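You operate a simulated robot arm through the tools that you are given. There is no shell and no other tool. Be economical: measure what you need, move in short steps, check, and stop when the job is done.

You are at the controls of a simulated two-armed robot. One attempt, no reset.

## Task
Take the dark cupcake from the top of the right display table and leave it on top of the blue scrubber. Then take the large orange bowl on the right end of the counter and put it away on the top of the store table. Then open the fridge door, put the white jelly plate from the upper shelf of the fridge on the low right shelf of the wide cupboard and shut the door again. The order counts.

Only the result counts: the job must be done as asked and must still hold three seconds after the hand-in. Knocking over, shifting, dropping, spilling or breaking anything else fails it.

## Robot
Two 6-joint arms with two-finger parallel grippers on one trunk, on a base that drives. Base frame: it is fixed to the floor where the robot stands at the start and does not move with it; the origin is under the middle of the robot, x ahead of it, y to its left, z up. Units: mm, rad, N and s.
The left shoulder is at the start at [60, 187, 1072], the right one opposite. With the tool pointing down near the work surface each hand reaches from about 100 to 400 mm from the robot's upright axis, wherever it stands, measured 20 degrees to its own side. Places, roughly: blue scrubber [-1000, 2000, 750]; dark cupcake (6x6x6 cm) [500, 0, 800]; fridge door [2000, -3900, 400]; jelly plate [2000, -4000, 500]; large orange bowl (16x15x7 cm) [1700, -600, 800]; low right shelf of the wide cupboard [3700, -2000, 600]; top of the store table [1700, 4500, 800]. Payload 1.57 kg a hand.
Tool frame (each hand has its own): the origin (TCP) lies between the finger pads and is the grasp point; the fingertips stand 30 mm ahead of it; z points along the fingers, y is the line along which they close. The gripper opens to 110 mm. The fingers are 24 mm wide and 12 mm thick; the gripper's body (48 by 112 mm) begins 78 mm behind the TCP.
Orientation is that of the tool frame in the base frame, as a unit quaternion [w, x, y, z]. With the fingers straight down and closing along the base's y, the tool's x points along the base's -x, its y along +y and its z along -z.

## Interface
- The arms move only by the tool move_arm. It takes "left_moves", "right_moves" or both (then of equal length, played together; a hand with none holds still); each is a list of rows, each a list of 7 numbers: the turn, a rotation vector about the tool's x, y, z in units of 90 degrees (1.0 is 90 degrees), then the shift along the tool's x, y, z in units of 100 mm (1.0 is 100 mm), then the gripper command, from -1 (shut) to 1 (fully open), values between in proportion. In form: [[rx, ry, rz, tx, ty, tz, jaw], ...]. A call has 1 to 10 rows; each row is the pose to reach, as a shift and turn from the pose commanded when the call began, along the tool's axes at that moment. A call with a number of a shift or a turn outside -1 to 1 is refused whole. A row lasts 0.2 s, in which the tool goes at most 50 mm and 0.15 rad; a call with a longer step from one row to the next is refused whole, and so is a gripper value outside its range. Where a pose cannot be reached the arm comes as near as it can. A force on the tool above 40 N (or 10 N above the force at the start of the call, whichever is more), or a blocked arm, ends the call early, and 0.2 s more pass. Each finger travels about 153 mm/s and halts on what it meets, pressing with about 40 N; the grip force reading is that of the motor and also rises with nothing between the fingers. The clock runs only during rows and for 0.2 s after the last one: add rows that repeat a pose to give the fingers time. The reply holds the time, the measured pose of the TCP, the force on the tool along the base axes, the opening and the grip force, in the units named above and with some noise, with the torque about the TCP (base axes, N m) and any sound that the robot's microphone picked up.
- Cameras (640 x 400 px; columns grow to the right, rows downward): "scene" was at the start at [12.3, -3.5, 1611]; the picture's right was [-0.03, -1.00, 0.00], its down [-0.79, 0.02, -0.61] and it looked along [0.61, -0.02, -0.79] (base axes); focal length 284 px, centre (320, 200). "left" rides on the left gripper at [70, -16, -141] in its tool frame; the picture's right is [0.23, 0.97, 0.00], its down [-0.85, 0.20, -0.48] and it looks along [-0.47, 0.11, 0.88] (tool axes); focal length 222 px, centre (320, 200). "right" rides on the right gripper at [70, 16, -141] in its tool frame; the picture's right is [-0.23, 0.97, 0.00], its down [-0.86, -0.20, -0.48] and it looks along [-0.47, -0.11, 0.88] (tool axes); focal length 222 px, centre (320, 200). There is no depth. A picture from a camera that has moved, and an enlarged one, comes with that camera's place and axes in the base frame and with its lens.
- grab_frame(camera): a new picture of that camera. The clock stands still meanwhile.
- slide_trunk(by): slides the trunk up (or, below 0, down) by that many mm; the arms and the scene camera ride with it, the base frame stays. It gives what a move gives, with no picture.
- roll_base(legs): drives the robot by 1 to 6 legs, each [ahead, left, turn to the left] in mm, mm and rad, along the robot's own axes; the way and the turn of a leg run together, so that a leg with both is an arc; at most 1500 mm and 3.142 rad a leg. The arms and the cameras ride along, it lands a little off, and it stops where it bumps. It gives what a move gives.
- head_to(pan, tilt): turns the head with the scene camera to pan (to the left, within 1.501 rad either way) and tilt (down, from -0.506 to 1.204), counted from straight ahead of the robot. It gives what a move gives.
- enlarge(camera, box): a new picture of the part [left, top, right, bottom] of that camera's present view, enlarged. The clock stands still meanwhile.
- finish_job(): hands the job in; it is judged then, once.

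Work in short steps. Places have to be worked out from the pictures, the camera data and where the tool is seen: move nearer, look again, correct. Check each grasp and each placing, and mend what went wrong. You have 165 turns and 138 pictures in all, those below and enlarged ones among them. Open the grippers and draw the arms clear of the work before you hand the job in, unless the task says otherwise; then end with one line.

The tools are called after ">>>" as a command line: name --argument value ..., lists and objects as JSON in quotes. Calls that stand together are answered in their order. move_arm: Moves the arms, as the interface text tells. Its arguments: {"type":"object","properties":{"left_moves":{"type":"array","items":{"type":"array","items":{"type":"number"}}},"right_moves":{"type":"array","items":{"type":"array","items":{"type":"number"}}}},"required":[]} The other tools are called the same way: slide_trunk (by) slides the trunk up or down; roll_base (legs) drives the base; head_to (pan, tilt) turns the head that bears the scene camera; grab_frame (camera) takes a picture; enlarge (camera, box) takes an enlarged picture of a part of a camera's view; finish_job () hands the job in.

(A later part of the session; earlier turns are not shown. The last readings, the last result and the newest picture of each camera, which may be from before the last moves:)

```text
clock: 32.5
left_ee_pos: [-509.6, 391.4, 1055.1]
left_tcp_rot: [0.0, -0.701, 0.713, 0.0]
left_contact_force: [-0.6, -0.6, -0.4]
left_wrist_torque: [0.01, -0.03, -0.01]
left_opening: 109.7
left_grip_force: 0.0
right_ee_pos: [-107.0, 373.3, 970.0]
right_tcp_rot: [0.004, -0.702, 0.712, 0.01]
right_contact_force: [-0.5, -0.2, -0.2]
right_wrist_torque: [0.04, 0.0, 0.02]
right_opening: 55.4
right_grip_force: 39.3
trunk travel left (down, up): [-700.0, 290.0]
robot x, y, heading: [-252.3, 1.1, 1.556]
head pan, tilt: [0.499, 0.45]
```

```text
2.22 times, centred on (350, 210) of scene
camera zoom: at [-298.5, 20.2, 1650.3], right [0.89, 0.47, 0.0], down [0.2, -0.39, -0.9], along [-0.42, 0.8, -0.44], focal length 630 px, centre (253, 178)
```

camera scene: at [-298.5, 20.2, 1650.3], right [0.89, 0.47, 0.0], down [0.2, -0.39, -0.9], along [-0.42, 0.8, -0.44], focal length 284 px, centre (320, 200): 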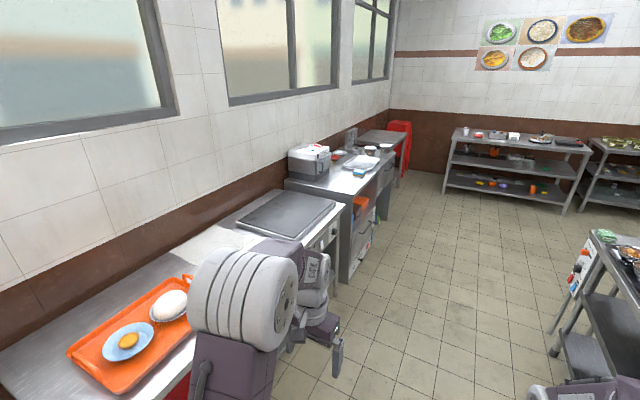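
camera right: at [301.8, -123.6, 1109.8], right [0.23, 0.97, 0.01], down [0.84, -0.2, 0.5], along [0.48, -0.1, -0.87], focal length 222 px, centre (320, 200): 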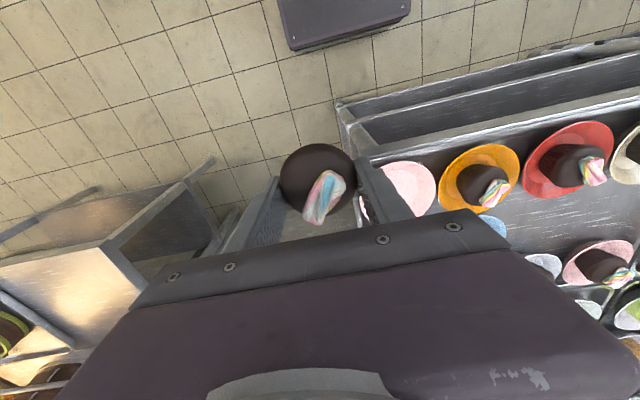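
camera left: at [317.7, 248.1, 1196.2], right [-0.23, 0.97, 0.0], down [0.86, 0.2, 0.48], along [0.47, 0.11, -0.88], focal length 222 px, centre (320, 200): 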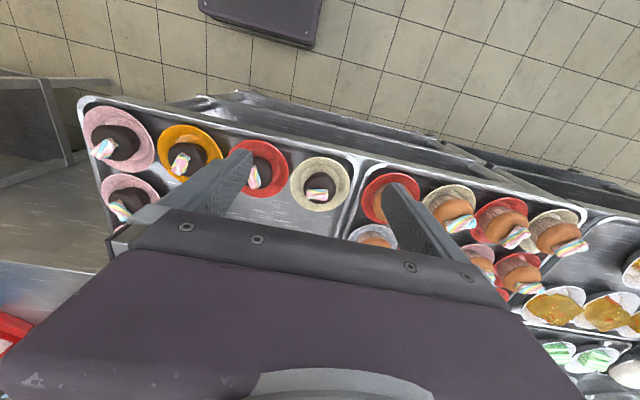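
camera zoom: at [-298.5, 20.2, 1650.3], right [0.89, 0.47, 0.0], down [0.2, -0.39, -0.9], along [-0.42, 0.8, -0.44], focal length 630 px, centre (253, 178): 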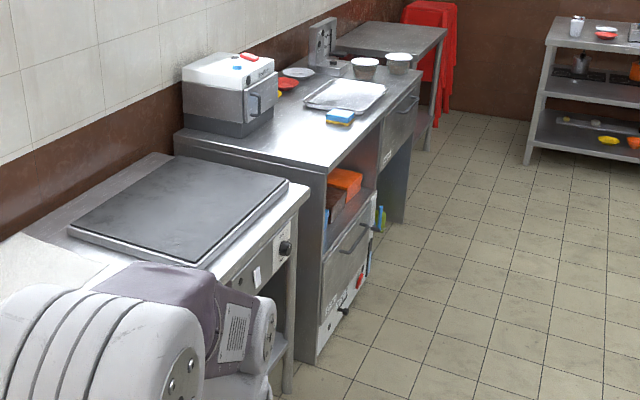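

The blue scrubber is the blue/yellow sponge at roughly [-1020, 2080, 850] near the counter's front edge. I drive up the aisle and turn to face that counter.

>>> roll_base --legs '[[1000, 0, 0], [950, 0, 0], [0, 0, 1.58]]'

>>> head_to --pan 0 --tilt 0.75

>>> grab_frame --camera "scene"

```text
clock: 46.0
left_ee_pos: [-614.8, 1674.0, 1053.0]
left_tcp_rot: [-0.001, 1.0, -0.002, -0.001]
left_contact_force: [-0.3, -0.5, -0.6]
left_wrist_torque: [0.01, 0.0, 0.01]
left_opening: 110.0
left_grip_force: 0.1
right_ee_pos: [-600.5, 2076.4, 969.3]
right_tcp_rot: [0.004, 1.0, -0.001, -0.01]
right_contact_force: [-0.7, 0.4, 0.3]
right_wrist_torque: [0.0, 0.0, 0.01]
right_opening: 55.6
right_grip_force: 39.6
trunk travel left (down, up): [-700.0, 290.0]
robot x, y, heading: [-223.0, 1936.1, 3.138]
head pan, tilt: [0.499, 0.45]
```

```text
clock: 46.9
left_ee_pos: [-614.3, 1674.6, 1054.9]
left_tcp_rot: [-0.001, 1.0, -0.001, 0.0]
left_contact_force: [-0.6, -1.4, 0.0]
left_wrist_torque: [0.0, -0.01, 0.02]
left_opening: 109.8
left_grip_force: 0.1
right_ee_pos: [-600.5, 2076.5, 969.5]
right_tcp_rot: [0.004, 1.0, -0.001, -0.01]
right_contact_force: [0.2, 0.8, -0.2]
right_wrist_torque: [-0.01, -0.02, -0.02]
right_opening: 55.8
right_grip_force: 39.9
trunk travel left (down, up): [-700.0, 290.0]
robot x, y, heading: [-227.2, 1940.8, 3.138]
head pan, tilt: [0.0, 0.75]
```

```text
102 pictures are left
camera scene: at [-251.4, 1935.6, 1623.9], right [0.0, 1.0, 0.0], down [0.68, 0.0, -0.73], along [-0.73, 0.0, -0.68], focal length 284 px, centre (320, 200)
```

scene: 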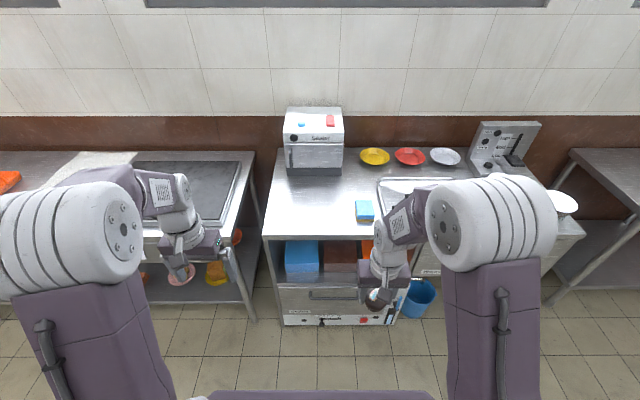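

The sponge top is at about [-1033, 2106, 838]. I roll 295 mm ahead and take a hand view.

>>> roll_base --legs '[[200, 0, 0], [95, 0, 0]]'

>>> grab_frame --camera "right"

>>> grab_frame --camera "scene"

```text
clock: 49.2
left_ee_pos: [-907.4, 1674.8, 1054.9]
left_tcp_rot: [-0.002, 1.0, -0.001, 0.0]
left_contact_force: [-0.1, -0.5, -0.9]
left_wrist_torque: [0.02, -0.05, 0.02]
left_opening: 110.1
left_grip_force: 0.0
right_ee_pos: [-894.0, 2078.3, 970.1]
right_tcp_rot: [0.005, 1.0, -0.001, -0.01]
right_contact_force: [-0.9, 0.6, 0.1]
right_wrist_torque: [-0.03, -0.02, -0.01]
right_opening: 55.4
right_grip_force: 40.0
trunk travel left (down, up): [-700.0, 290.0]
robot x, y, heading: [-518.5, 1943.5, 3.136]
head pan, tilt: [0.0, 0.75]
```

```text
101 pictures are left
camera right: at [-821.5, 2063.2, 1109.7], right [-0.23, -0.97, 0.01], down [-0.84, 0.21, 0.49], along [-0.48, 0.1, -0.87], focal length 222 px, centre (320, 200)
```

right: 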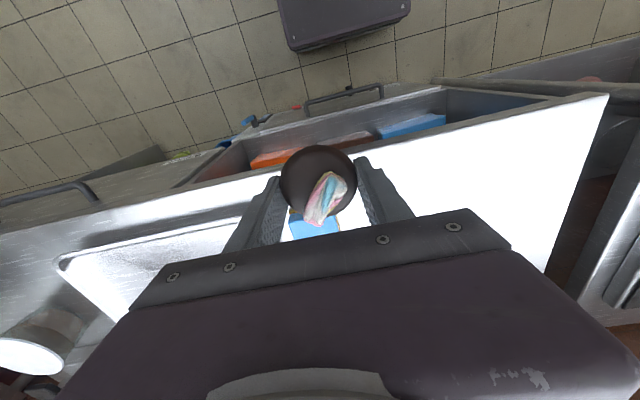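

```text
100 pictures are left
camera scene: at [-544.4, 1936.8, 1623.8], right [0.0, 1.0, 0.0], down [0.68, 0.0, -0.73], along [-0.73, 0.0, -0.68], focal length 284 px, centre (320, 200)
```

scene: 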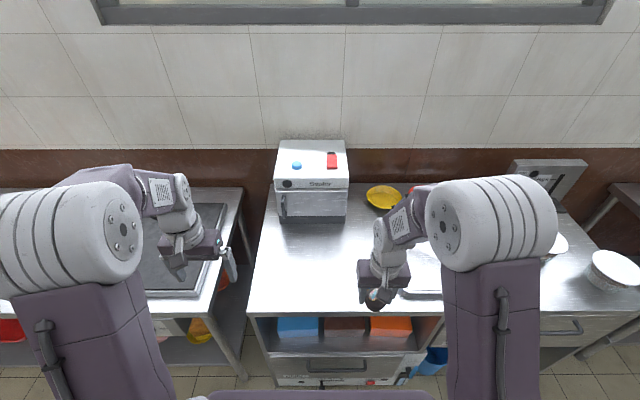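

The cupcake hides the sponge in both views; I shift the hand 90 mm aside to measure the sponge clearly.

>>> move_arm --right_moves '[[0, 0, 0, 0, 0.3, 0, -1], [0, 0, 0, 0, 0.6, 0, -1], [0, 0, 0, 0, 0.9, 0, -1], [0, 0, 0, 0, 0.9, 0, -1]]'

>>> enlarge --camera "right" --box '[140, 90, 400, 260]'

>>> enlarge --camera "scene" --box '[300, 200, 460, 320]'

```text
clock: 50.2
left_ee_pos: [-907.0, 1675.6, 1054.6]
left_tcp_rot: [0.0, 1.0, -0.002, -0.001]
left_contact_force: [-1.0, 0.0, -0.4]
left_wrist_torque: [0.0, 0.03, 0.01]
left_opening: 110.3
left_grip_force: 0.0
right_ee_pos: [-892.9, 1987.5, 970.8]
right_tcp_rot: [0.004, 1.0, -0.002, -0.01]
right_contact_force: [1.0, 0.5, -0.9]
right_wrist_torque: [-0.02, 0.0, 0.0]
right_opening: 55.5
right_grip_force: 39.8
trunk travel left (down, up): [-700.0, 290.0]
robot x, y, heading: [-515.6, 1936.1, 3.139]
head pan, tilt: [0.0, 0.75]
```

```text
2.35 times, centred on (270, 175) of right
camera zoom: at [-820.4, 1973.6, 1110.6], right [-0.23, -0.97, 0.01], down [-0.84, 0.21, 0.5], along [-0.48, 0.1, -0.87], focal length 523 px, centre (438, 259)
```

zoom: 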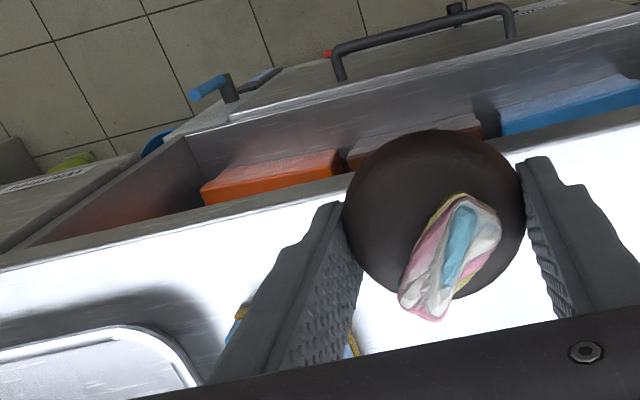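

```text
3.33 times, centred on (380, 260) of scene
camera zoom: at [-543.0, 1937.2, 1623.9], right [0.0, 1.0, 0.0], down [0.68, 0.0, -0.73], along [-0.73, 0.0, -0.68], focal length 945 px, centre (120, 0)
```

zoom: 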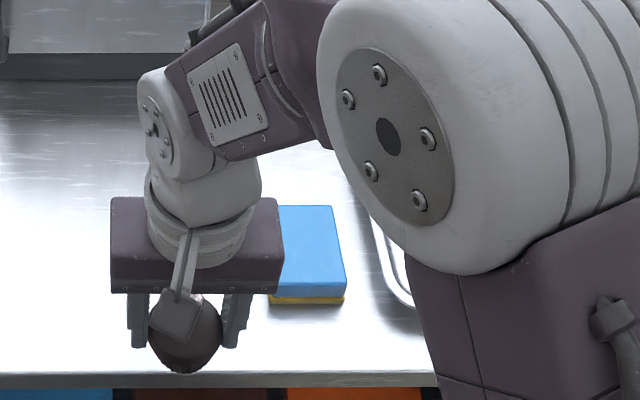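

Sponge top spans x −997..−1089, y ≈ 2075..2148, centre about [-1043, 2111, 836]. I carry the cupcake above it.

>>> move_arm --right_moves '[[0, 0, 0, -0.25, -0.3, 0, -1], [0, 0, 0, -0.5, -0.6, 0, -1], [0, 0, 0, -0.75, -0.9, 0, -1], [0, 0, 0, -1, -1, 0, -1], [0, 0, 0, -1, -1, 0, -1]]'

>>> move_arm --right_moves '[[0, 0, 0, -0.25, -0.12, 0, -1], [0, 0, 0, -0.5, -0.24, 0, -1], [0, 0, 0, -0.5, -0.24, 0.2, -1], [0, 0, 0, -0.5, -0.24, 0.4, -1], [0, 0, 0, -0.5, -0.24, 0.4, -1]]'

>>> enlarge --camera "right" --box '[180, 90, 460, 260]'

>>> enlarge --camera "scene" --box '[300, 180, 460, 300]'

```text
clock: 51.4
left_ee_pos: [-907.2, 1674.7, 1054.5]
left_tcp_rot: [-0.001, 1.0, -0.001, -0.001]
left_contact_force: [0.5, 0.5, 0.3]
left_wrist_torque: [0.0, 0.03, 0.01]
left_opening: 110.0
left_grip_force: 0.0
right_ee_pos: [-994.4, 2090.0, 971.2]
right_tcp_rot: [0.004, 1.0, -0.002, -0.01]
right_contact_force: [0.3, 0.5, -0.5]
right_wrist_torque: [0.01, 0.01, 0.03]
right_opening: 55.9
right_grip_force: 40.3
trunk travel left (down, up): [-700.0, 290.0]
robot x, y, heading: [-522.2, 1938.7, 3.139]
head pan, tilt: [0.0, 0.75]
```

```text
clock: 52.6
left_ee_pos: [-906.4, 1675.7, 1053.6]
left_tcp_rot: [-0.002, 1.0, -0.001, 0.0]
left_contact_force: [-0.4, 0.2, 0.7]
left_wrist_torque: [-0.02, 0.0, 0.0]
left_opening: 110.0
left_grip_force: 0.1
right_ee_pos: [-1045.2, 2111.7, 931.0]
right_tcp_rot: [0.004, 1.0, -0.002, -0.011]
right_contact_force: [-0.7, 0.1, -0.1]
right_wrist_torque: [-0.01, -0.04, 0.01]
right_opening: 55.9
right_grip_force: 39.9
trunk travel left (down, up): [-700.0, 290.0]
robot x, y, heading: [-517.4, 1937.5, 3.135]
head pan, tilt: [0.0, 0.75]
```

```text
2.29 times, centred on (320, 175) of right
camera zoom: at [-972.1, 2097.4, 1072.1], right [-0.23, -0.97, 0.01], down [-0.84, 0.21, 0.49], along [-0.48, 0.1, -0.87], focal length 508 px, centre (320, 257)
```

zoom: 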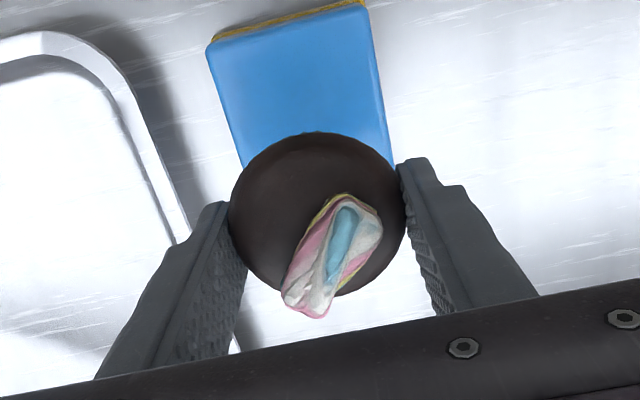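

```text
3.33 times, centred on (380, 240) of scene
camera zoom: at [-543.7, 1936.7, 1623.9], right [0.0, 1.0, 0.0], down [0.68, 0.0, -0.73], along [-0.73, 0.0, -0.68], focal length 945 px, centre (120, 67)
```

zoom: 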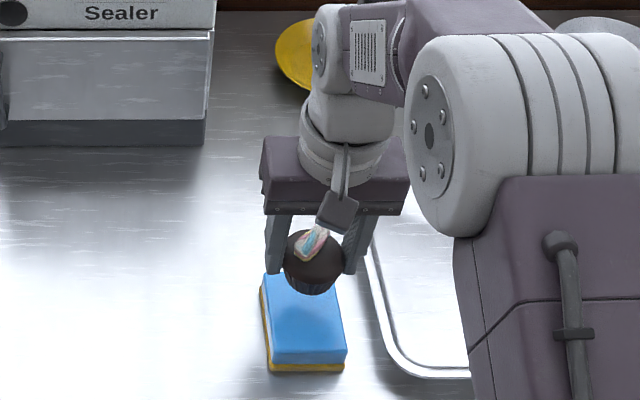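

The hand is right above the sponge centre. I lower in small steps until contact.

>>> move_arm --right_moves '[[0, 0, 0, 0.02, 0, 0.15, -1], [0, 0, 0, 0.02, 0, 0.3, -1], [0, 0, 0, 0.02, 0, 0.38, -1], [0, 0, 0, 0.02, 0, 0.42, -1], [0, 0, 0, 0.02, 0, 0.42, -1]]'

>>> enlarge --camera "scene" --box '[320, 210, 420, 290]'

```text
clock: 53.8
left_ee_pos: [-906.5, 1675.2, 1055.0]
left_tcp_rot: [-0.001, 1.0, -0.001, -0.001]
left_contact_force: [-0.2, 1.2, 0.7]
left_wrist_torque: [-0.02, 0.0, 0.01]
left_opening: 109.9
left_grip_force: 0.1
right_ee_pos: [-1042.9, 2112.4, 892.1]
right_tcp_rot: [0.005, 1.0, -0.002, -0.013]
right_contact_force: [-1.0, 1.2, 10.4]
right_wrist_torque: [-0.2, 0.06, -0.01]
right_opening: 55.8
right_grip_force: 39.9
trunk travel left (down, up): [-700.0, 290.0]
robot x, y, heading: [-517.8, 1938.2, 3.141]
head pan, tilt: [0.0, 0.75]
```

```text
5.00 times, centred on (370, 250) of scene
camera zoom: at [-542.4, 1936.4, 1624.1], right [0.0, 1.0, 0.0], down [0.68, 0.0, -0.73], along [-0.73, 0.0, -0.68], focal length 1417 px, centre (70, -50)
```

zoom: 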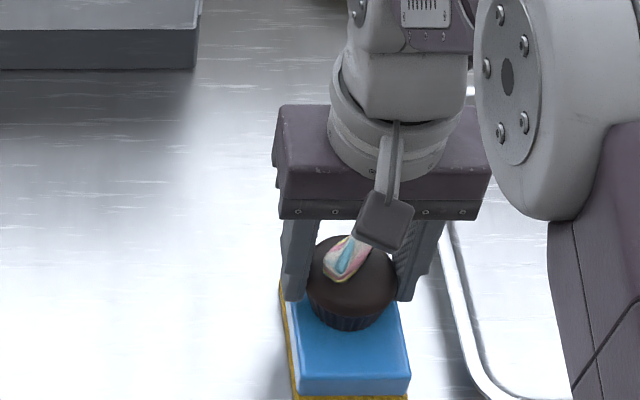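

Contact (10 N). I ease up 1 mm, then open gradually and rise straight.

>>> move_arm --right_moves '[[0, 0, 0, 0, 0, -0.01, -1], [0, 0, 0, 0, 0, -0.01, 0.1], [0, 0, 0, 0, 0, -0.01, 0.2], [0, 0, 0, 0, 0, -0.01, 0.4], [0, 0, 0, 0, 0, -0.01, 0.6], [0, 0, 0, 0, 0, -0.2, 0.6], [0, 0, 0, 0, 0, -0.5, 0.6], [0, 0, 0, 0, 0, -0.9, 0.6]]'

>>> enlarge --camera "scene" --box '[320, 210, 420, 290]'

>>> enlarge --camera "right" --box '[220, 90, 420, 250]'

```text
clock: 55.6
left_ee_pos: [-907.1, 1675.4, 1055.8]
left_tcp_rot: [0.0, 1.0, -0.001, -0.001]
left_contact_force: [-0.6, -0.9, 0.7]
left_wrist_torque: [0.01, 0.04, 0.02]
left_opening: 110.1
left_grip_force: 0.0
right_ee_pos: [-1039.4, 2112.5, 981.3]
right_tcp_rot: [0.004, 1.0, -0.002, -0.011]
right_contact_force: [0.1, -0.6, 0.2]
right_wrist_torque: [0.0, 0.02, -0.01]
right_opening: 88.2
right_grip_force: 0.0
trunk travel left (down, up): [-700.0, 290.0]
robot x, y, heading: [-520.4, 1943.6, 3.137]
head pan, tilt: [0.0, 0.75]
```

```text
5.00 times, centred on (370, 250) of scene
camera zoom: at [-542.7, 1936.4, 1623.8], right [0.0, 1.0, 0.0], down [0.68, 0.0, -0.73], along [-0.73, 0.0, -0.68], focal length 1417 px, centre (70, -50)
```

zoom: 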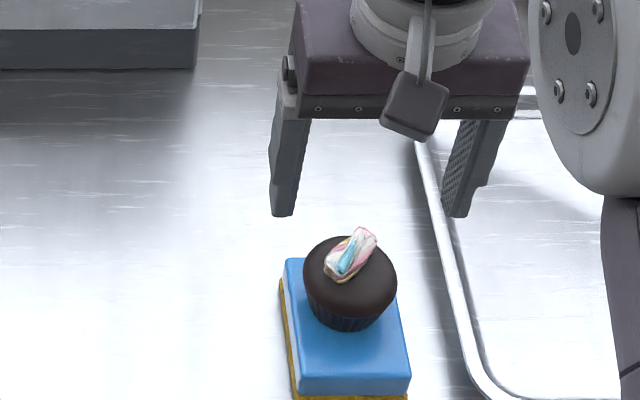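

```text
2.50 times, centred on (320, 170) of right
camera zoom: at [-967.5, 2097.3, 1122.1], right [-0.23, -0.97, 0.01], down [-0.84, 0.21, 0.5], along [-0.48, 0.1, -0.87], focal length 555 px, centre (320, 275)
```

zoom: 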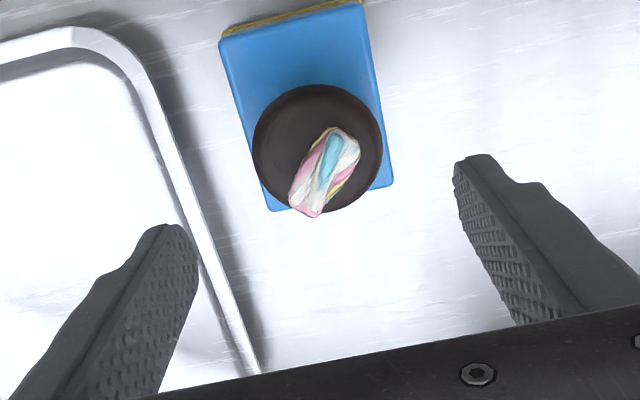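

The cupcake stands firmly on the sponge. I withdraw the hand, back out, and turn toward the other end of the aisle.

>>> move_arm --right_moves '[[0, 0, 0, 0.3, 0, -0.4, 0.6], [0, 0, 0, 0.7, 0, -0.5, 0.6], [0, 0, 0, 1, 0.1, -0.6, 0.6]]'

>>> roll_base --legs '[[-290, 0, 0], [0, 0, 1.57], [1000, 0, 0], [900, 0, 0]]'

>>> head_to --pan 0.5 --tilt 0.4

>>> grab_frame --camera "scene"

>>> head_to --pan -0.3 --tilt 0.4

>>> grab_frame --camera "scene"

```text
clock: 56.4
left_ee_pos: [-906.4, 1675.8, 1055.5]
left_tcp_rot: [-0.001, 1.0, -0.002, -0.001]
left_contact_force: [-0.2, 0.8, -0.3]
left_wrist_torque: [0.03, 0.02, 0.02]
left_opening: 109.9
left_grip_force: 0.0
right_ee_pos: [-939.6, 2102.1, 1039.2]
right_tcp_rot: [0.003, 1.0, -0.002, -0.01]
right_contact_force: [-0.3, 0.0, 0.9]
right_wrist_torque: [-0.01, 0.01, -0.02]
right_opening: 87.6
right_grip_force: 0.0
trunk travel left (down, up): [-700.0, 290.0]
robot x, y, heading: [-519.0, 1938.0, 3.14]
head pan, tilt: [0.0, 0.75]
```

```text
clock: 71.4
left_ee_pos: [22.3, -356.6, 1054.4]
left_tcp_rot: [-0.001, 0.709, 0.706, -0.001]
left_contact_force: [-0.7, 1.2, -0.3]
left_wrist_torque: [-0.01, 0.01, 0.02]
left_opening: 109.9
left_grip_force: 0.1
right_ee_pos: [-404.9, -390.7, 1038.9]
right_tcp_rot: [0.011, 0.709, 0.706, -0.004]
right_contact_force: [-0.2, -0.1, 0.1]
right_wrist_torque: [0.02, -0.04, 0.03]
right_opening: 87.9
right_grip_force: 0.1
trunk travel left (down, up): [-700.0, 290.0]
robot x, y, heading: [-240.2, 31.9, -1.576]
head pan, tilt: [0.0, 0.75]
```

```text
clock: 72.3
left_ee_pos: [21.7, -356.6, 1055.2]
left_tcp_rot: [-0.001, 0.709, 0.705, 0.0]
left_contact_force: [0.3, 0.2, 0.3]
left_wrist_torque: [0.01, 0.01, -0.03]
left_opening: 109.9
left_grip_force: 0.0
right_ee_pos: [-406.1, -389.5, 1039.4]
right_tcp_rot: [0.01, 0.709, 0.706, -0.004]
right_contact_force: [0.2, 0.1, -0.1]
right_wrist_torque: [0.01, 0.01, 0.01]
right_opening: 88.0
right_grip_force: 0.0
trunk travel left (down, up): [-700.0, 290.0]
robot x, y, heading: [-241.3, 30.1, -1.576]
head pan, tilt: [0.499, 0.4]
```

```text
92 pictures are left
camera scene: at [-199.0, 8.7, 1654.9], right [-0.88, -0.47, 0.0], down [-0.18, 0.34, -0.92], along [0.44, -0.81, -0.39], focal length 284 px, centre (320, 200)
```

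scene: 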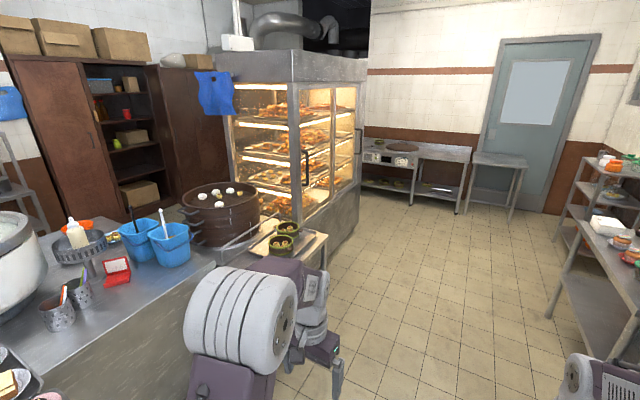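

```text
clock: 73.4
left_ee_pos: [21.5, -356.0, 1054.4]
left_tcp_rot: [0.0, 0.709, 0.705, 0.001]
left_contact_force: [0.5, 0.2, 1.4]
left_wrist_torque: [0.01, 0.01, 0.05]
left_opening: 110.1
left_grip_force: 0.1
right_ee_pos: [-404.8, -390.1, 1038.8]
right_tcp_rot: [0.01, 0.708, 0.706, -0.005]
right_contact_force: [0.0, 0.2, -0.1]
right_wrist_torque: [-0.01, 0.0, 0.01]
right_opening: 87.9
right_grip_force: 0.1
trunk travel left (down, up): [-700.0, 290.0]
robot x, y, heading: [-242.5, 33.7, -1.573]
head pan, tilt: [-0.3, 0.4]
```

```text
91 pictures are left
camera scene: at [-270.5, 1.6, 1655.0], right [-0.95, 0.3, 0.0], down [0.12, 0.37, -0.92], along [-0.28, -0.88, -0.39], focal length 284 px, centre (320, 200)
```

scene: 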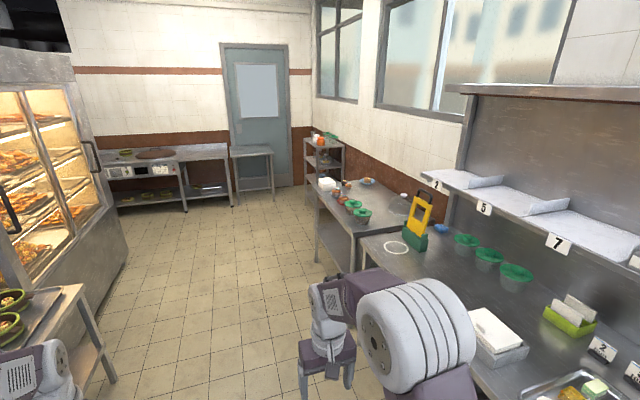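

The bowl stands at the counter's rear edge, unreachable from this side. I'll go round the left end of the counter (the way toward the store table too): turn and drive up the aisle, then look.

>>> roll_base --legs '[[0, 0, 3.14], [1400, 0, 0], [1400, 0, 0]]'

>>> head_to --pan -0.9 --tilt 0.4

>>> grab_frame --camera "scene"

```text
clock: 94.3
left_ee_pos: [-479.4, 3227.8, 1054.4]
left_tcp_rot: [0.001, -0.705, 0.709, -0.001]
left_contact_force: [1.1, -0.5, 0.8]
left_wrist_torque: [0.03, -0.01, 0.01]
left_opening: 109.8
left_grip_force: 0.0
right_ee_pos: [-53.4, 3261.1, 1038.9]
right_tcp_rot: [0.005, -0.706, 0.708, 0.011]
right_contact_force: [-0.4, -0.4, -0.1]
right_wrist_torque: [0.0, -0.01, -0.01]
right_opening: 88.2
right_grip_force: 0.0
trunk travel left (down, up): [-700.0, 290.0]
robot x, y, heading: [-215.2, 2839.3, 1.569]
head pan, tilt: [-0.3, 0.4]
```

```text
clock: 95.3
left_ee_pos: [-480.4, 3227.3, 1054.9]
left_tcp_rot: [0.001, -0.706, 0.709, -0.001]
left_contact_force: [0.4, 0.0, -0.3]
left_wrist_torque: [-0.03, -0.01, 0.01]
left_opening: 110.1
left_grip_force: 0.0
right_ee_pos: [-52.7, 3261.2, 1039.2]
right_tcp_rot: [0.004, -0.707, 0.708, 0.01]
right_contact_force: [-0.3, 1.2, 0.4]
right_wrist_torque: [0.02, -0.01, -0.02]
right_opening: 88.1
right_grip_force: 0.0
trunk travel left (down, up): [-700.0, 290.0]
robot x, y, heading: [-216.8, 2841.3, 1.572]
head pan, tilt: [-0.901, 0.4]
```

```text
90 pictures are left
camera scene: at [-147.5, 2835.3, 1655.0], right [0.62, -0.78, 0.0], down [-0.31, -0.24, -0.92], along [0.72, 0.57, -0.39], focal length 284 px, centre (320, 200)
```

scene: 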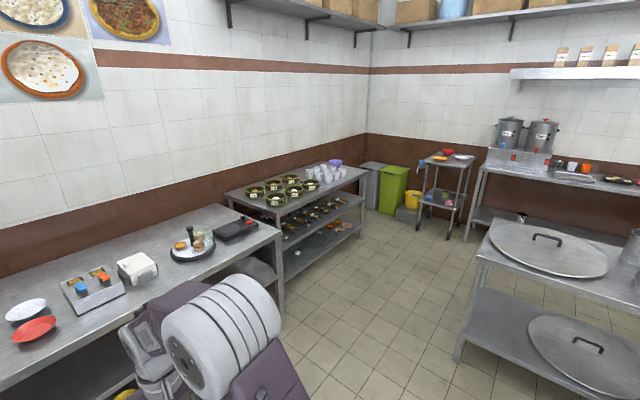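

The way is open: store table (bowls and cups) front edge near y 4150, lids table edge near y 2970. I drive through the gap and look down behind the counter.

>>> roll_base --legs '[[640, 0, 0], [0, 0, -1.57], [1300, 0, 0]]'

>>> head_to --pan -0.6 --tilt 0.4

>>> grab_frame --camera "scene"

>>> head_to --pan 0.8 --tilt 0.7

>>> grab_frame --camera "scene"

```text
clock: 108.8
left_ee_pos: [1460.2, 3779.4, 1054.0]
left_tcp_rot: [-0.001, -0.013, 1.0, -0.001]
left_contact_force: [-0.9, -0.9, -1.0]
left_wrist_torque: [-0.01, 0.0, 0.01]
left_opening: 110.0
left_grip_force: 0.0
right_ee_pos: [1506.4, 3353.5, 1038.9]
right_tcp_rot: [0.011, -0.013, 1.0, 0.004]
right_contact_force: [0.0, 0.4, -0.6]
right_wrist_torque: [0.03, -0.01, 0.01]
right_opening: 87.9
right_grip_force: 0.0
trunk travel left (down, up): [-700.0, 290.0]
robot x, y, heading: [1075.6, 3508.3, 0.026]
head pan, tilt: [-0.901, 0.4]
```

```text
clock: 109.6
left_ee_pos: [1459.8, 3779.6, 1054.7]
left_tcp_rot: [0.001, -0.013, 1.0, -0.002]
left_contact_force: [0.6, 0.1, -0.7]
left_wrist_torque: [0.0, 0.0, 0.04]
left_opening: 110.1
left_grip_force: 0.2
right_ee_pos: [1506.0, 3353.9, 1037.8]
right_tcp_rot: [0.011, -0.015, 1.0, 0.005]
right_contact_force: [-0.1, 0.6, 0.2]
right_wrist_torque: [-0.02, 0.01, -0.03]
right_opening: 87.8
right_grip_force: 0.2
trunk travel left (down, up): [-700.0, 290.0]
robot x, y, heading: [1080.5, 3507.2, 0.028]
head pan, tilt: [-0.6, 0.4]
```

```text
89 pictures are left
camera scene: at [1094.9, 3451.4, 1654.9], right [-0.54, -0.84, 0.0], down [-0.33, 0.21, -0.92], along [0.77, -0.5, -0.39], focal length 284 px, centre (320, 200)
```

scene: 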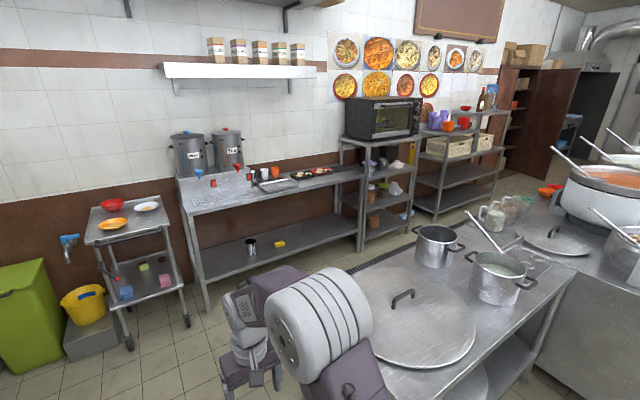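

```text
clock: 111.1
left_ee_pos: [1459.4, 3778.7, 1054.5]
left_tcp_rot: [0.0, -0.013, 1.0, -0.001]
left_contact_force: [1.2, 0.0, 0.2]
left_wrist_torque: [-0.01, 0.0, 0.07]
left_opening: 110.2
left_grip_force: 0.0
right_ee_pos: [1506.5, 3353.4, 1039.5]
right_tcp_rot: [0.01, -0.015, 1.0, 0.005]
right_contact_force: [0.6, -0.1, 0.0]
right_wrist_torque: [0.02, 0.0, 0.04]
right_opening: 88.2
right_grip_force: 0.2
trunk travel left (down, up): [-700.0, 290.0]
robot x, y, heading: [1075.7, 3501.8, 0.024]
head pan, tilt: [0.799, 0.7]
```

```text
88 pictures are left
camera scene: at [1074.7, 3564.2, 1628.1], right [0.73, -0.68, 0.0], down [-0.44, -0.47, -0.77], along [0.52, 0.56, -0.64], focal length 284 px, centre (320, 200)
```

scene: 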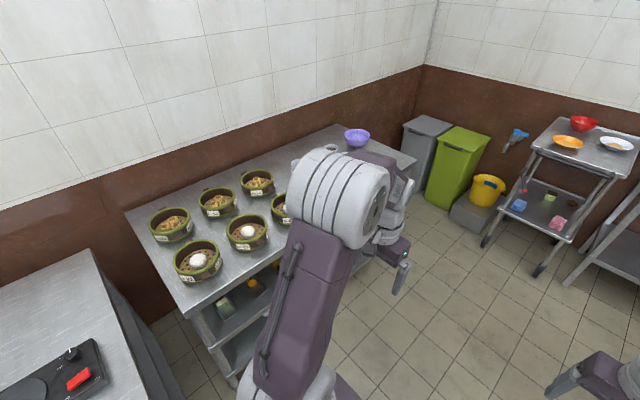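

The corridor behind the counter runs at x ≈ 1970–3000. I drive into it facing −y and look ahead.

>>> roll_base --legs '[[1350, -40, 0], [0, 0, -1.595], [1300, 0, 0]]'

>>> head_to --pan -0.2 --tilt 0.45

>>> grab_frame --camera "scene"

```text
clock: 127.9
left_ee_pos: [2685.4, 1808.6, 1054.2]
left_tcp_rot: [-0.001, 0.709, 0.705, 0.0]
left_contact_force: [0.0, -0.1, -0.2]
left_wrist_torque: [0.0, 0.0, 0.02]
left_opening: 110.3
left_grip_force: 0.0
right_ee_pos: [2258.4, 1776.1, 1038.2]
right_tcp_rot: [0.01, 0.709, 0.705, -0.004]
right_contact_force: [0.7, 0.9, 0.1]
right_wrist_torque: [0.0, -0.02, 0.01]
right_opening: 87.9
right_grip_force: 0.1
trunk travel left (down, up): [-700.0, 290.0]
robot x, y, heading: [2424.6, 2197.9, -1.576]
head pan, tilt: [0.799, 0.7]
```

```text
clock: 129.2
left_ee_pos: [2685.2, 1808.9, 1053.8]
left_tcp_rot: [-0.001, 0.709, 0.705, -0.001]
left_contact_force: [0.5, 0.1, -0.5]
left_wrist_torque: [-0.04, 0.01, 0.0]
left_opening: 110.1
left_grip_force: 0.1
right_ee_pos: [2257.7, 1776.9, 1038.5]
right_tcp_rot: [0.01, 0.709, 0.706, -0.004]
right_contact_force: [-0.4, -0.5, -0.4]
right_wrist_torque: [0.02, 0.04, -0.01]
right_opening: 87.9
right_grip_force: 0.0
trunk travel left (down, up): [-700.0, 290.0]
robot x, y, heading: [2427.4, 2200.8, -1.577]
head pan, tilt: [-0.201, 0.45]
```

```text
87 pictures are left
camera scene: at [2402.7, 2165.8, 1650.3], right [-0.98, 0.2, 0.0], down [0.09, 0.43, -0.9], along [-0.18, -0.88, -0.44], focal length 284 px, centre (320, 200)
```

scene: 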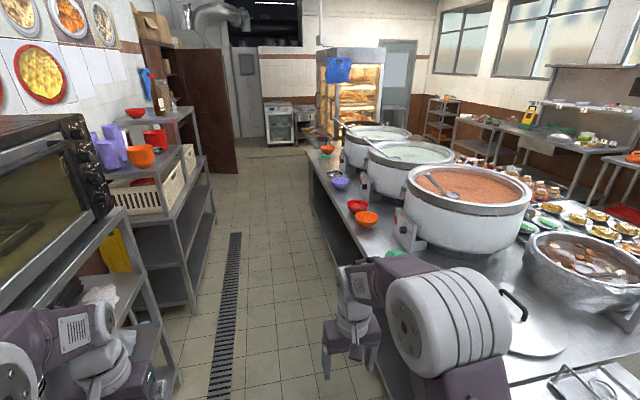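

The corridor is clear and the orange bowl sits at about [1790, −540]. I drive on to stand beside it and turn to face the counter.

>>> roll_base --legs '[[1400, 0, 0], [1250, 0, 0]]'

>>> roll_base --legs '[[0, 0, -1.57]]'

>>> head_to --pan 0 --tilt 0.7

>>> grab_frame --camera "scene"

```text
clock: 142.0
left_ee_pos: [2663.7, -840.4, 1053.5]
left_tcp_rot: [0.0, 0.712, 0.702, 0.0]
left_contact_force: [-0.9, -0.2, -0.6]
left_wrist_torque: [0.01, 0.02, -0.02]
left_opening: 110.0
left_grip_force: 0.0
right_ee_pos: [2236.3, -869.8, 1037.7]
right_tcp_rot: [0.011, 0.711, 0.703, -0.004]
right_contact_force: [0.5, 0.6, 0.2]
right_wrist_torque: [-0.01, -0.01, 0.02]
right_opening: 87.8
right_grip_force: 0.0
trunk travel left (down, up): [-700.0, 290.0]
robot x, y, heading: [2404.6, -452.3, -1.586]
head pan, tilt: [-0.201, 0.45]
```

```text
clock: 146.3
left_ee_pos: [2012.0, -706.6, 1053.7]
left_tcp_rot: [0.0, 1.0, -0.011, 0.0]
left_contact_force: [-0.4, -1.3, -0.5]
left_wrist_torque: [0.01, -0.01, 0.05]
left_opening: 109.9
left_grip_force: 0.1
right_ee_pos: [1984.6, -277.8, 1038.6]
right_tcp_rot: [0.004, 1.0, -0.011, -0.01]
right_contact_force: [-0.2, -0.3, 0.5]
right_wrist_torque: [-0.03, 0.03, 0.01]
right_opening: 88.0
right_grip_force: 0.1
trunk travel left (down, up): [-700.0, 290.0]
robot x, y, heading: [2403.9, -451.5, 3.12]
head pan, tilt: [-0.201, 0.45]
```

```text
clock: 147.1
left_ee_pos: [2011.7, -706.3, 1054.5]
left_tcp_rot: [0.0, 1.0, -0.011, 0.0]
left_contact_force: [-0.1, -0.7, -0.5]
left_wrist_torque: [-0.02, -0.03, 0.02]
left_opening: 109.9
left_grip_force: 0.1
right_ee_pos: [1984.3, -277.5, 1038.3]
right_tcp_rot: [0.004, 1.0, -0.011, -0.011]
right_contact_force: [-0.1, -0.2, 0.5]
right_wrist_torque: [-0.02, -0.02, -0.01]
right_opening: 88.1
right_grip_force: 0.0
trunk travel left (down, up): [-700.0, 290.0]
robot x, y, heading: [2402.3, -450.9, 3.12]
head pan, tilt: [0.0, 0.7]
```

```text
86 pictures are left
camera scene: at [2376.7, -450.8, 1628.2], right [0.02, 1.0, 0.0], down [0.64, -0.01, -0.77], along [-0.77, 0.02, -0.64], focal length 284 px, centre (320, 200)
```

scene: 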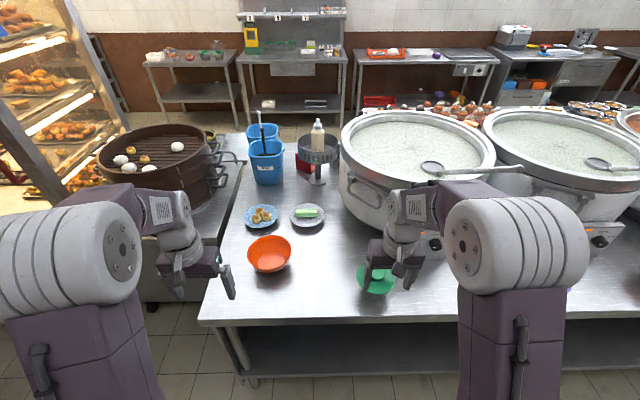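

Bowl centre is about [1727, −609], counter edge x ≈ 1960. I roll 95 mm ahead and turn the left hand 90° to pinch the bowl's near rim.

>>> roll_base --legs '[[95, 0, 0.015]]'

>>> move_arm --left_moves '[[0, 0, 0.09, 0, 0, 0, 1], [0, 0, 0.18, 0, 0, 0, 1], [0, 0, 0.27, 0, 0, 0, 1], [0, 0, 0.36, 0, 0, 0, 1], [0, 0, 0.45, 0, 0, 0, 1], [0, 0, 0.54, 0, 0, 0, 1], [0, 0, 0.63, 0, 0, 0, 1], [0, 0, 0.72, 0, 0, 0, 1], [0, 0, 0.81, 0, 0, 0, 1], [0, 0, 0.9, 0, 0, 0, 1]]'

>>> grab_frame --camera "left"

>>> grab_frame --camera "scene"

```text
clock: 148.2
left_ee_pos: [1922.3, -711.4, 1054.8]
left_tcp_rot: [0.001, 1.0, -0.003, 0.0]
left_contact_force: [-0.1, -0.2, -0.4]
left_wrist_torque: [-0.02, 0.01, 0.03]
left_opening: 110.0
left_grip_force: 0.1
right_ee_pos: [1890.5, -283.6, 1039.1]
right_tcp_rot: [0.004, 1.0, -0.003, -0.011]
right_contact_force: [-0.2, 0.0, 0.5]
right_wrist_torque: [0.02, -0.01, -0.03]
right_opening: 88.4
right_grip_force: 0.0
trunk travel left (down, up): [-700.0, 290.0]
robot x, y, heading: [2306.2, -446.8, 3.136]
head pan, tilt: [0.0, 0.7]
```

```text
clock: 150.4
left_ee_pos: [1920.9, -710.5, 1054.4]
left_tcp_rot: [0.001, 0.758, -0.653, -0.001]
left_contact_force: [-0.2, 0.3, 0.3]
left_wrist_torque: [0.01, 0.01, 0.0]
left_opening: 109.9
left_grip_force: 0.1
right_ee_pos: [1888.6, -282.9, 1038.3]
right_tcp_rot: [0.004, 1.0, -0.002, -0.01]
right_contact_force: [-0.2, 1.0, 0.1]
right_wrist_torque: [-0.01, -0.03, -0.02]
right_opening: 88.0
right_grip_force: 0.2
trunk travel left (down, up): [-700.0, 290.0]
robot x, y, heading: [2310.4, -448.4, 3.136]
head pan, tilt: [0.0, 0.7]
```

```text
85 pictures are left
camera left: at [1947.8, -778.3, 1196.4], right [-0.93, -0.37, 0.0], down [-0.32, 0.82, 0.48], along [-0.18, 0.45, -0.88], focal length 222 px, centre (320, 200)
```

left: 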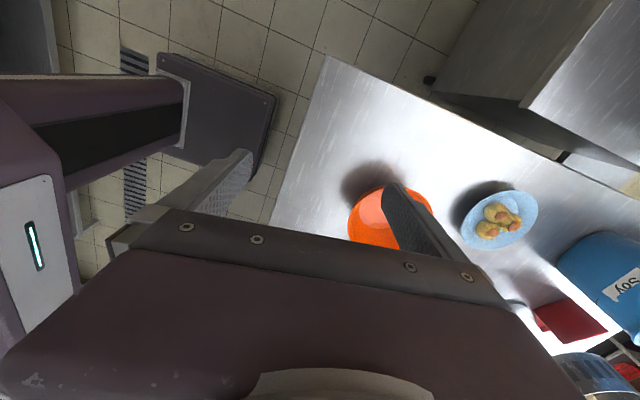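

```text
84 pictures are left
camera scene: at [2282.7, -450.0, 1628.1], right [0.01, 1.0, 0.0], down [0.64, 0.0, -0.76], along [-0.76, 0.0, -0.64], focal length 284 px, centre (320, 200)
```

scene: 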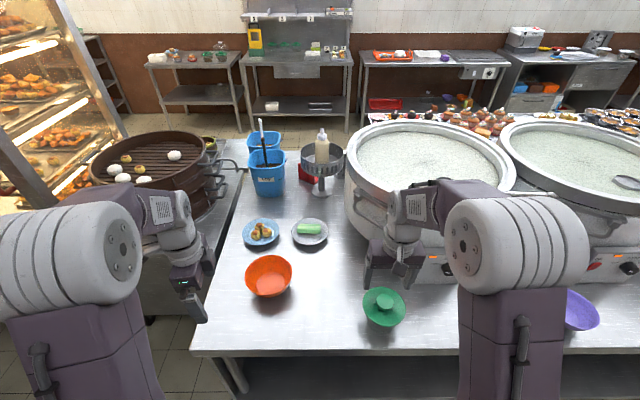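

I zoom both cameras on the bowl to fix its rim.

>>> enlarge --camera "scene" --box '[220, 240, 320, 320]'

>>> enlarge --camera "left" --box '[310, 140, 470, 270]'

```text
5.00 times, centred on (270, 280) of scene
camera zoom: at [2282.7, -450.0, 1628.1], right [0.01, 1.0, 0.0], down [0.64, 0.0, -0.76], along [-0.76, 0.0, -0.64], focal length 1417 px, centre (570, -200)
```

zoom: 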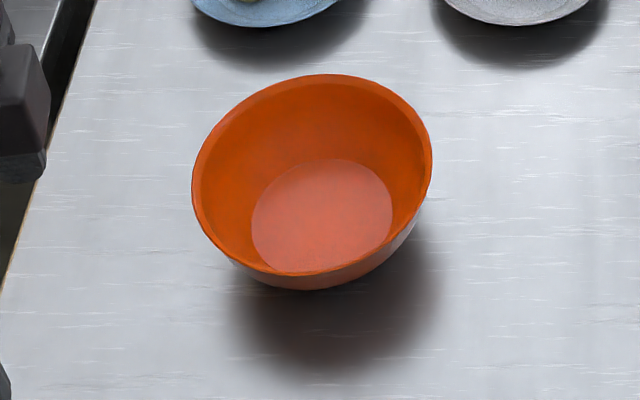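

```text
3.08 times, centred on (390, 205) of left
camera zoom: at [1947.8, -778.3, 1196.4], right [-0.93, -0.37, 0.0], down [-0.32, 0.82, 0.48], along [-0.18, 0.45, -0.88], focal length 684 px, centre (105, 185)
```

zoom: 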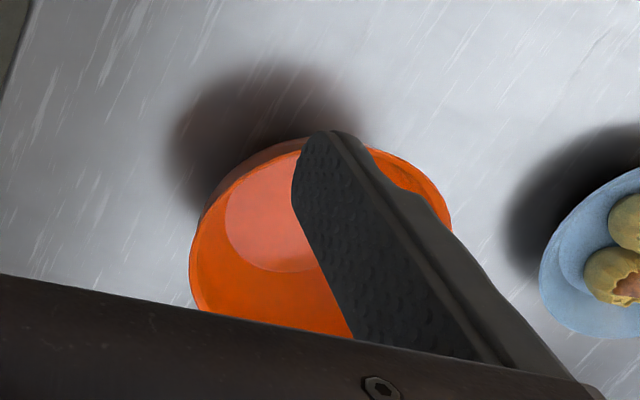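

Rim centre is about [1745, −614], rim height ≈ 868, near rim at x ≈ 1818. I finish the hand's turn, tilt the fingers 18° along the bowl wall, and move above the near rim.

>>> move_arm --left_moves '[[-0.06, 0, 0.03, -0.2, 0.15, 0.1, 0.2], [-0.12, 0, 0.06, -0.4, 0.3, 0.2, 0.2], [-0.18, 0, 0.09, -0.6, 0.45, 0.4, 0.2], [-0.2, 0, 0.1, -0.8, 0.6, 0.6, 0.2], [-0.2, 0, 0.1, -1.0, 0.7, 0.7, 0.2], [-0.2, 0, 0.1, -1.0, 0.7, 0.8, 0.2], [-0.2, 0, 0.1, -1.0, 0.7, 0.8, 0.2]]'

>>> enlarge --camera "left" --box '[160, 80, 480, 280]'

>>> enlarge --camera "scene" --box '[200, 220, 340, 332]'

```text
clock: 152.0
left_ee_pos: [1836.8, -621.7, 975.6]
left_tcp_rot: [-0.12, -0.695, 0.701, 0.103]
left_contact_force: [0.1, -0.1, -1.0]
left_wrist_torque: [-0.02, 0.0, 0.01]
left_opening: 66.0
left_grip_force: 0.0
right_ee_pos: [1888.4, -283.2, 1038.7]
right_tcp_rot: [0.004, 1.0, -0.003, -0.01]
right_contact_force: [-0.4, -0.6, 0.6]
right_wrist_torque: [0.03, -0.01, -0.01]
right_opening: 87.9
right_grip_force: 0.0
trunk travel left (down, up): [-700.0, 290.0]
robot x, y, heading: [2312.5, -449.4, 3.137]
head pan, tilt: [0.0, 0.7]
```

```text
2.00 times, centred on (320, 180) of left
camera zoom: at [1896.4, -689.6, 1106.3], right [-0.93, -0.22, 0.31], down [-0.04, 0.87, 0.5], along [-0.37, 0.45, -0.81], focal length 444 px, centre (320, 240)
```

zoom: 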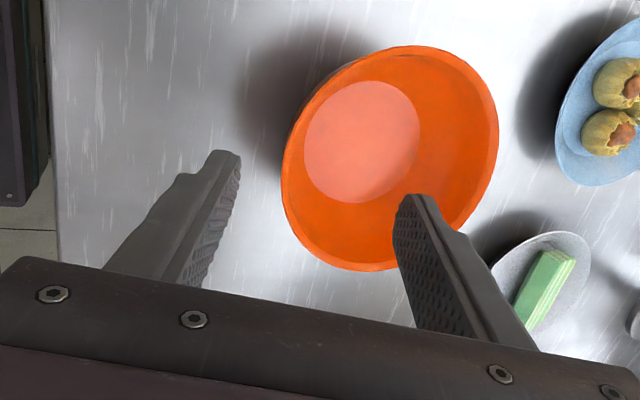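

```text
3.57 times, centred on (270, 276) of scene
camera zoom: at [2282.6, -449.9, 1628.1], right [0.01, 1.0, 0.0], down [0.64, 0.0, -0.76], along [-0.76, 0.0, -0.64], focal length 1012 px, centre (499, -71)
```

zoom: 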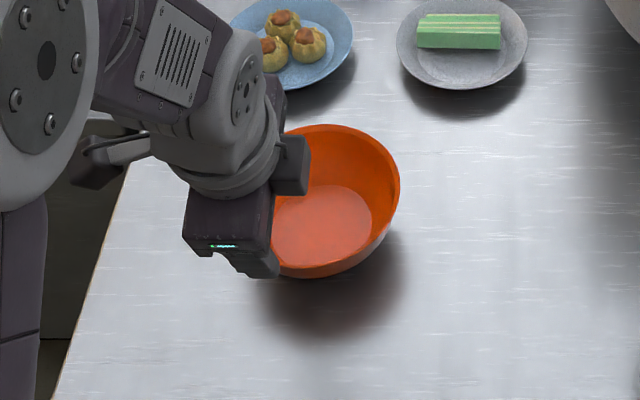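

Now the tool leans along the wall. I align with the near rim and descend to about 30 mm above first.

>>> move_arm --left_moves '[[0, 0, 0, -0.1, -0.21, 0.1, 0.2], [0, 0, 0, -0.1, -0.21, 0.35, 0.2], [0, 0, 0, -0.1, -0.21, 0.6, 0.2], [0, 0, 0, -0.1, -0.21, 0.7, 0.2], [0, 0, 0, -0.1, -0.21, 0.7, 0.2]]'

>>> enlarge --camera "left" --box '[160, 80, 480, 280]'

```text
clock: 153.2
left_ee_pos: [1835.7, -614.2, 900.7]
left_tcp_rot: [-0.119, -0.695, 0.702, 0.102]
left_contact_force: [0.6, -0.2, 0.1]
left_wrist_torque: [-0.03, 0.01, 0.02]
left_opening: 66.0
left_grip_force: 0.1
right_ee_pos: [1889.1, -282.5, 1038.4]
right_tcp_rot: [0.004, 1.0, -0.003, -0.011]
right_contact_force: [0.4, -0.3, -1.0]
right_wrist_torque: [-0.05, 0.01, -0.02]
right_opening: 88.0
right_grip_force: 0.1
trunk travel left (down, up): [-700.0, 290.0]
robot x, y, heading: [2308.1, -448.0, 3.135]
head pan, tilt: [0.0, 0.7]
```

```text
2.00 times, centred on (320, 180) of left
camera zoom: at [1894.5, -682.0, 1032.4], right [-0.93, -0.22, 0.31], down [-0.04, 0.87, 0.5], along [-0.37, 0.45, -0.81], focal length 444 px, centre (320, 240)
```

zoom: 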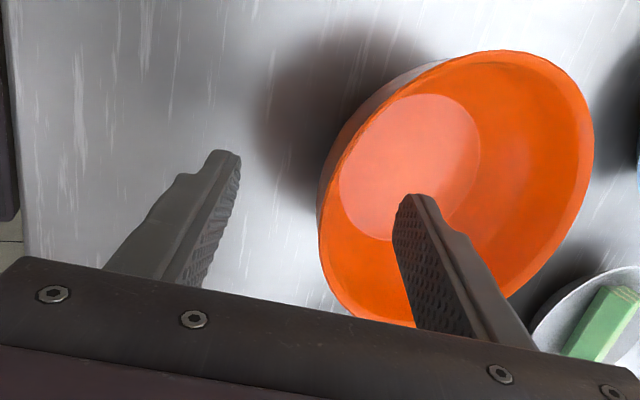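

Fingers straddle the rim well. I shift 7 mm sideways and descend 28 mm along the tool axis, then close.

>>> move_arm --left_moves '[[0, 0, 0, -0.07, 0.03, 0.1, 0.2], [0, 0, 0, -0.07, 0.03, 0.2, 0.2], [0, 0, 0, -0.07, 0.03, 0.28, 0.2], [0, 0, 0, -0.07, 0.03, 0.28, 0.2]]'

>>> enlarge --camera "left" --box '[160, 80, 480, 280]'

>>> enlarge --camera "scene" --box '[200, 220, 340, 332]'

```text
clock: 154.2
left_ee_pos: [1824.2, -608.1, 876.0]
left_tcp_rot: [-0.117, -0.696, 0.701, 0.102]
left_contact_force: [-0.3, -0.5, 0.8]
left_wrist_torque: [-0.01, 0.0, -0.04]
left_opening: 66.0
left_grip_force: 0.1
right_ee_pos: [1889.4, -282.7, 1039.7]
right_tcp_rot: [0.004, 1.0, -0.002, -0.01]
right_contact_force: [0.3, -0.6, 0.2]
right_wrist_torque: [0.02, 0.02, -0.01]
right_opening: 88.0
right_grip_force: 0.1
trunk travel left (down, up): [-700.0, 290.0]
robot x, y, heading: [2313.0, -447.5, 3.135]
head pan, tilt: [0.0, 0.7]
```

```text
2.00 times, centred on (320, 180) of left
camera zoom: at [1883.1, -675.5, 1007.1], right [-0.93, -0.22, 0.31], down [-0.04, 0.87, 0.5], along [-0.37, 0.45, -0.81], focal length 444 px, centre (320, 240)
```

zoom: 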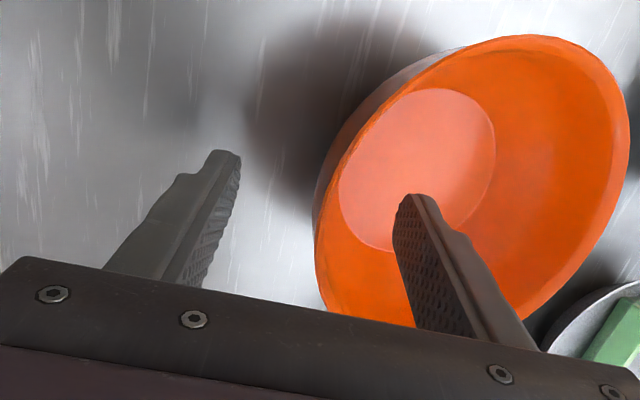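

```text
3.57 times, centred on (270, 276) of scene
camera zoom: at [2282.7, -449.9, 1628.1], right [0.01, 1.0, 0.0], down [0.64, 0.0, -0.76], along [-0.76, 0.0, -0.64], focal length 1012 px, centre (499, -71)
```

zoom: 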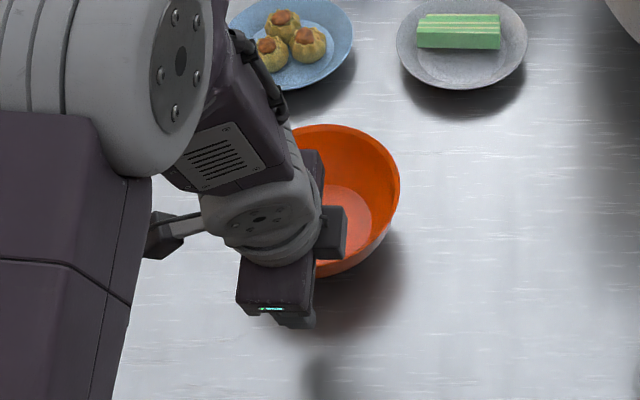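

Inner finger is inside, outer outside. I go 8 mm deeper and close.

>>> move_arm --left_moves '[[0, 0, 0, 0, 0, 0.08, 0.2], [0, 0, 0, 0, 0, 0.08, -0.3], [0, 0, 0, 0, 0, 0.08, -0.6], [0, 0, 0, 0, 0, 0.08, -1], [0, 0, 0, 0, 0, 0.08, -1], [0, 0, 0, 0, 0, 0.08, -1]]'

>>> enlarge --camera "left" --box '[160, 80, 480, 280]'

```text
clock: 155.6
left_ee_pos: [1820.9, -607.4, 869.8]
left_tcp_rot: [-0.119, -0.695, 0.701, 0.103]
left_contact_force: [-4.9, -0.6, 14.2]
left_wrist_torque: [-0.52, 1.18, -0.14]
left_opening: 8.1
left_grip_force: 26.8
right_ee_pos: [1889.5, -281.7, 1039.1]
right_tcp_rot: [0.004, 1.0, -0.002, -0.012]
right_contact_force: [-0.7, -0.6, 0.4]
right_wrist_torque: [-0.01, -0.01, 0.03]
right_opening: 87.8
right_grip_force: 0.0
trunk travel left (down, up): [-700.0, 290.0]
robot x, y, heading: [2307.9, -447.6, 3.139]
head pan, tilt: [0.0, 0.7]
```

```text
2.00 times, centred on (320, 180) of left
camera zoom: at [1880.6, -674.9, 1000.8], right [-0.93, -0.22, 0.31], down [-0.04, 0.87, 0.5], along [-0.37, 0.45, -0.81], focal length 444 px, centre (320, 240)
```

zoom: 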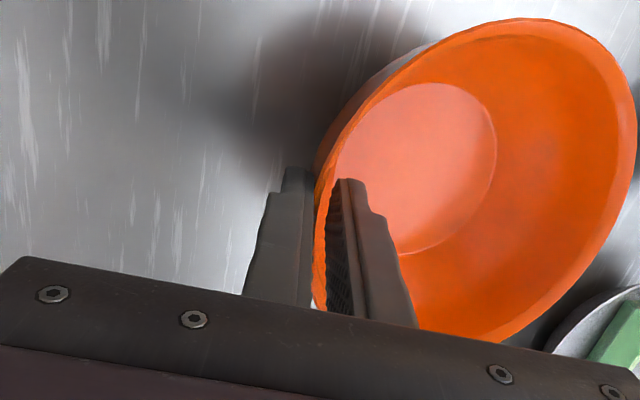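

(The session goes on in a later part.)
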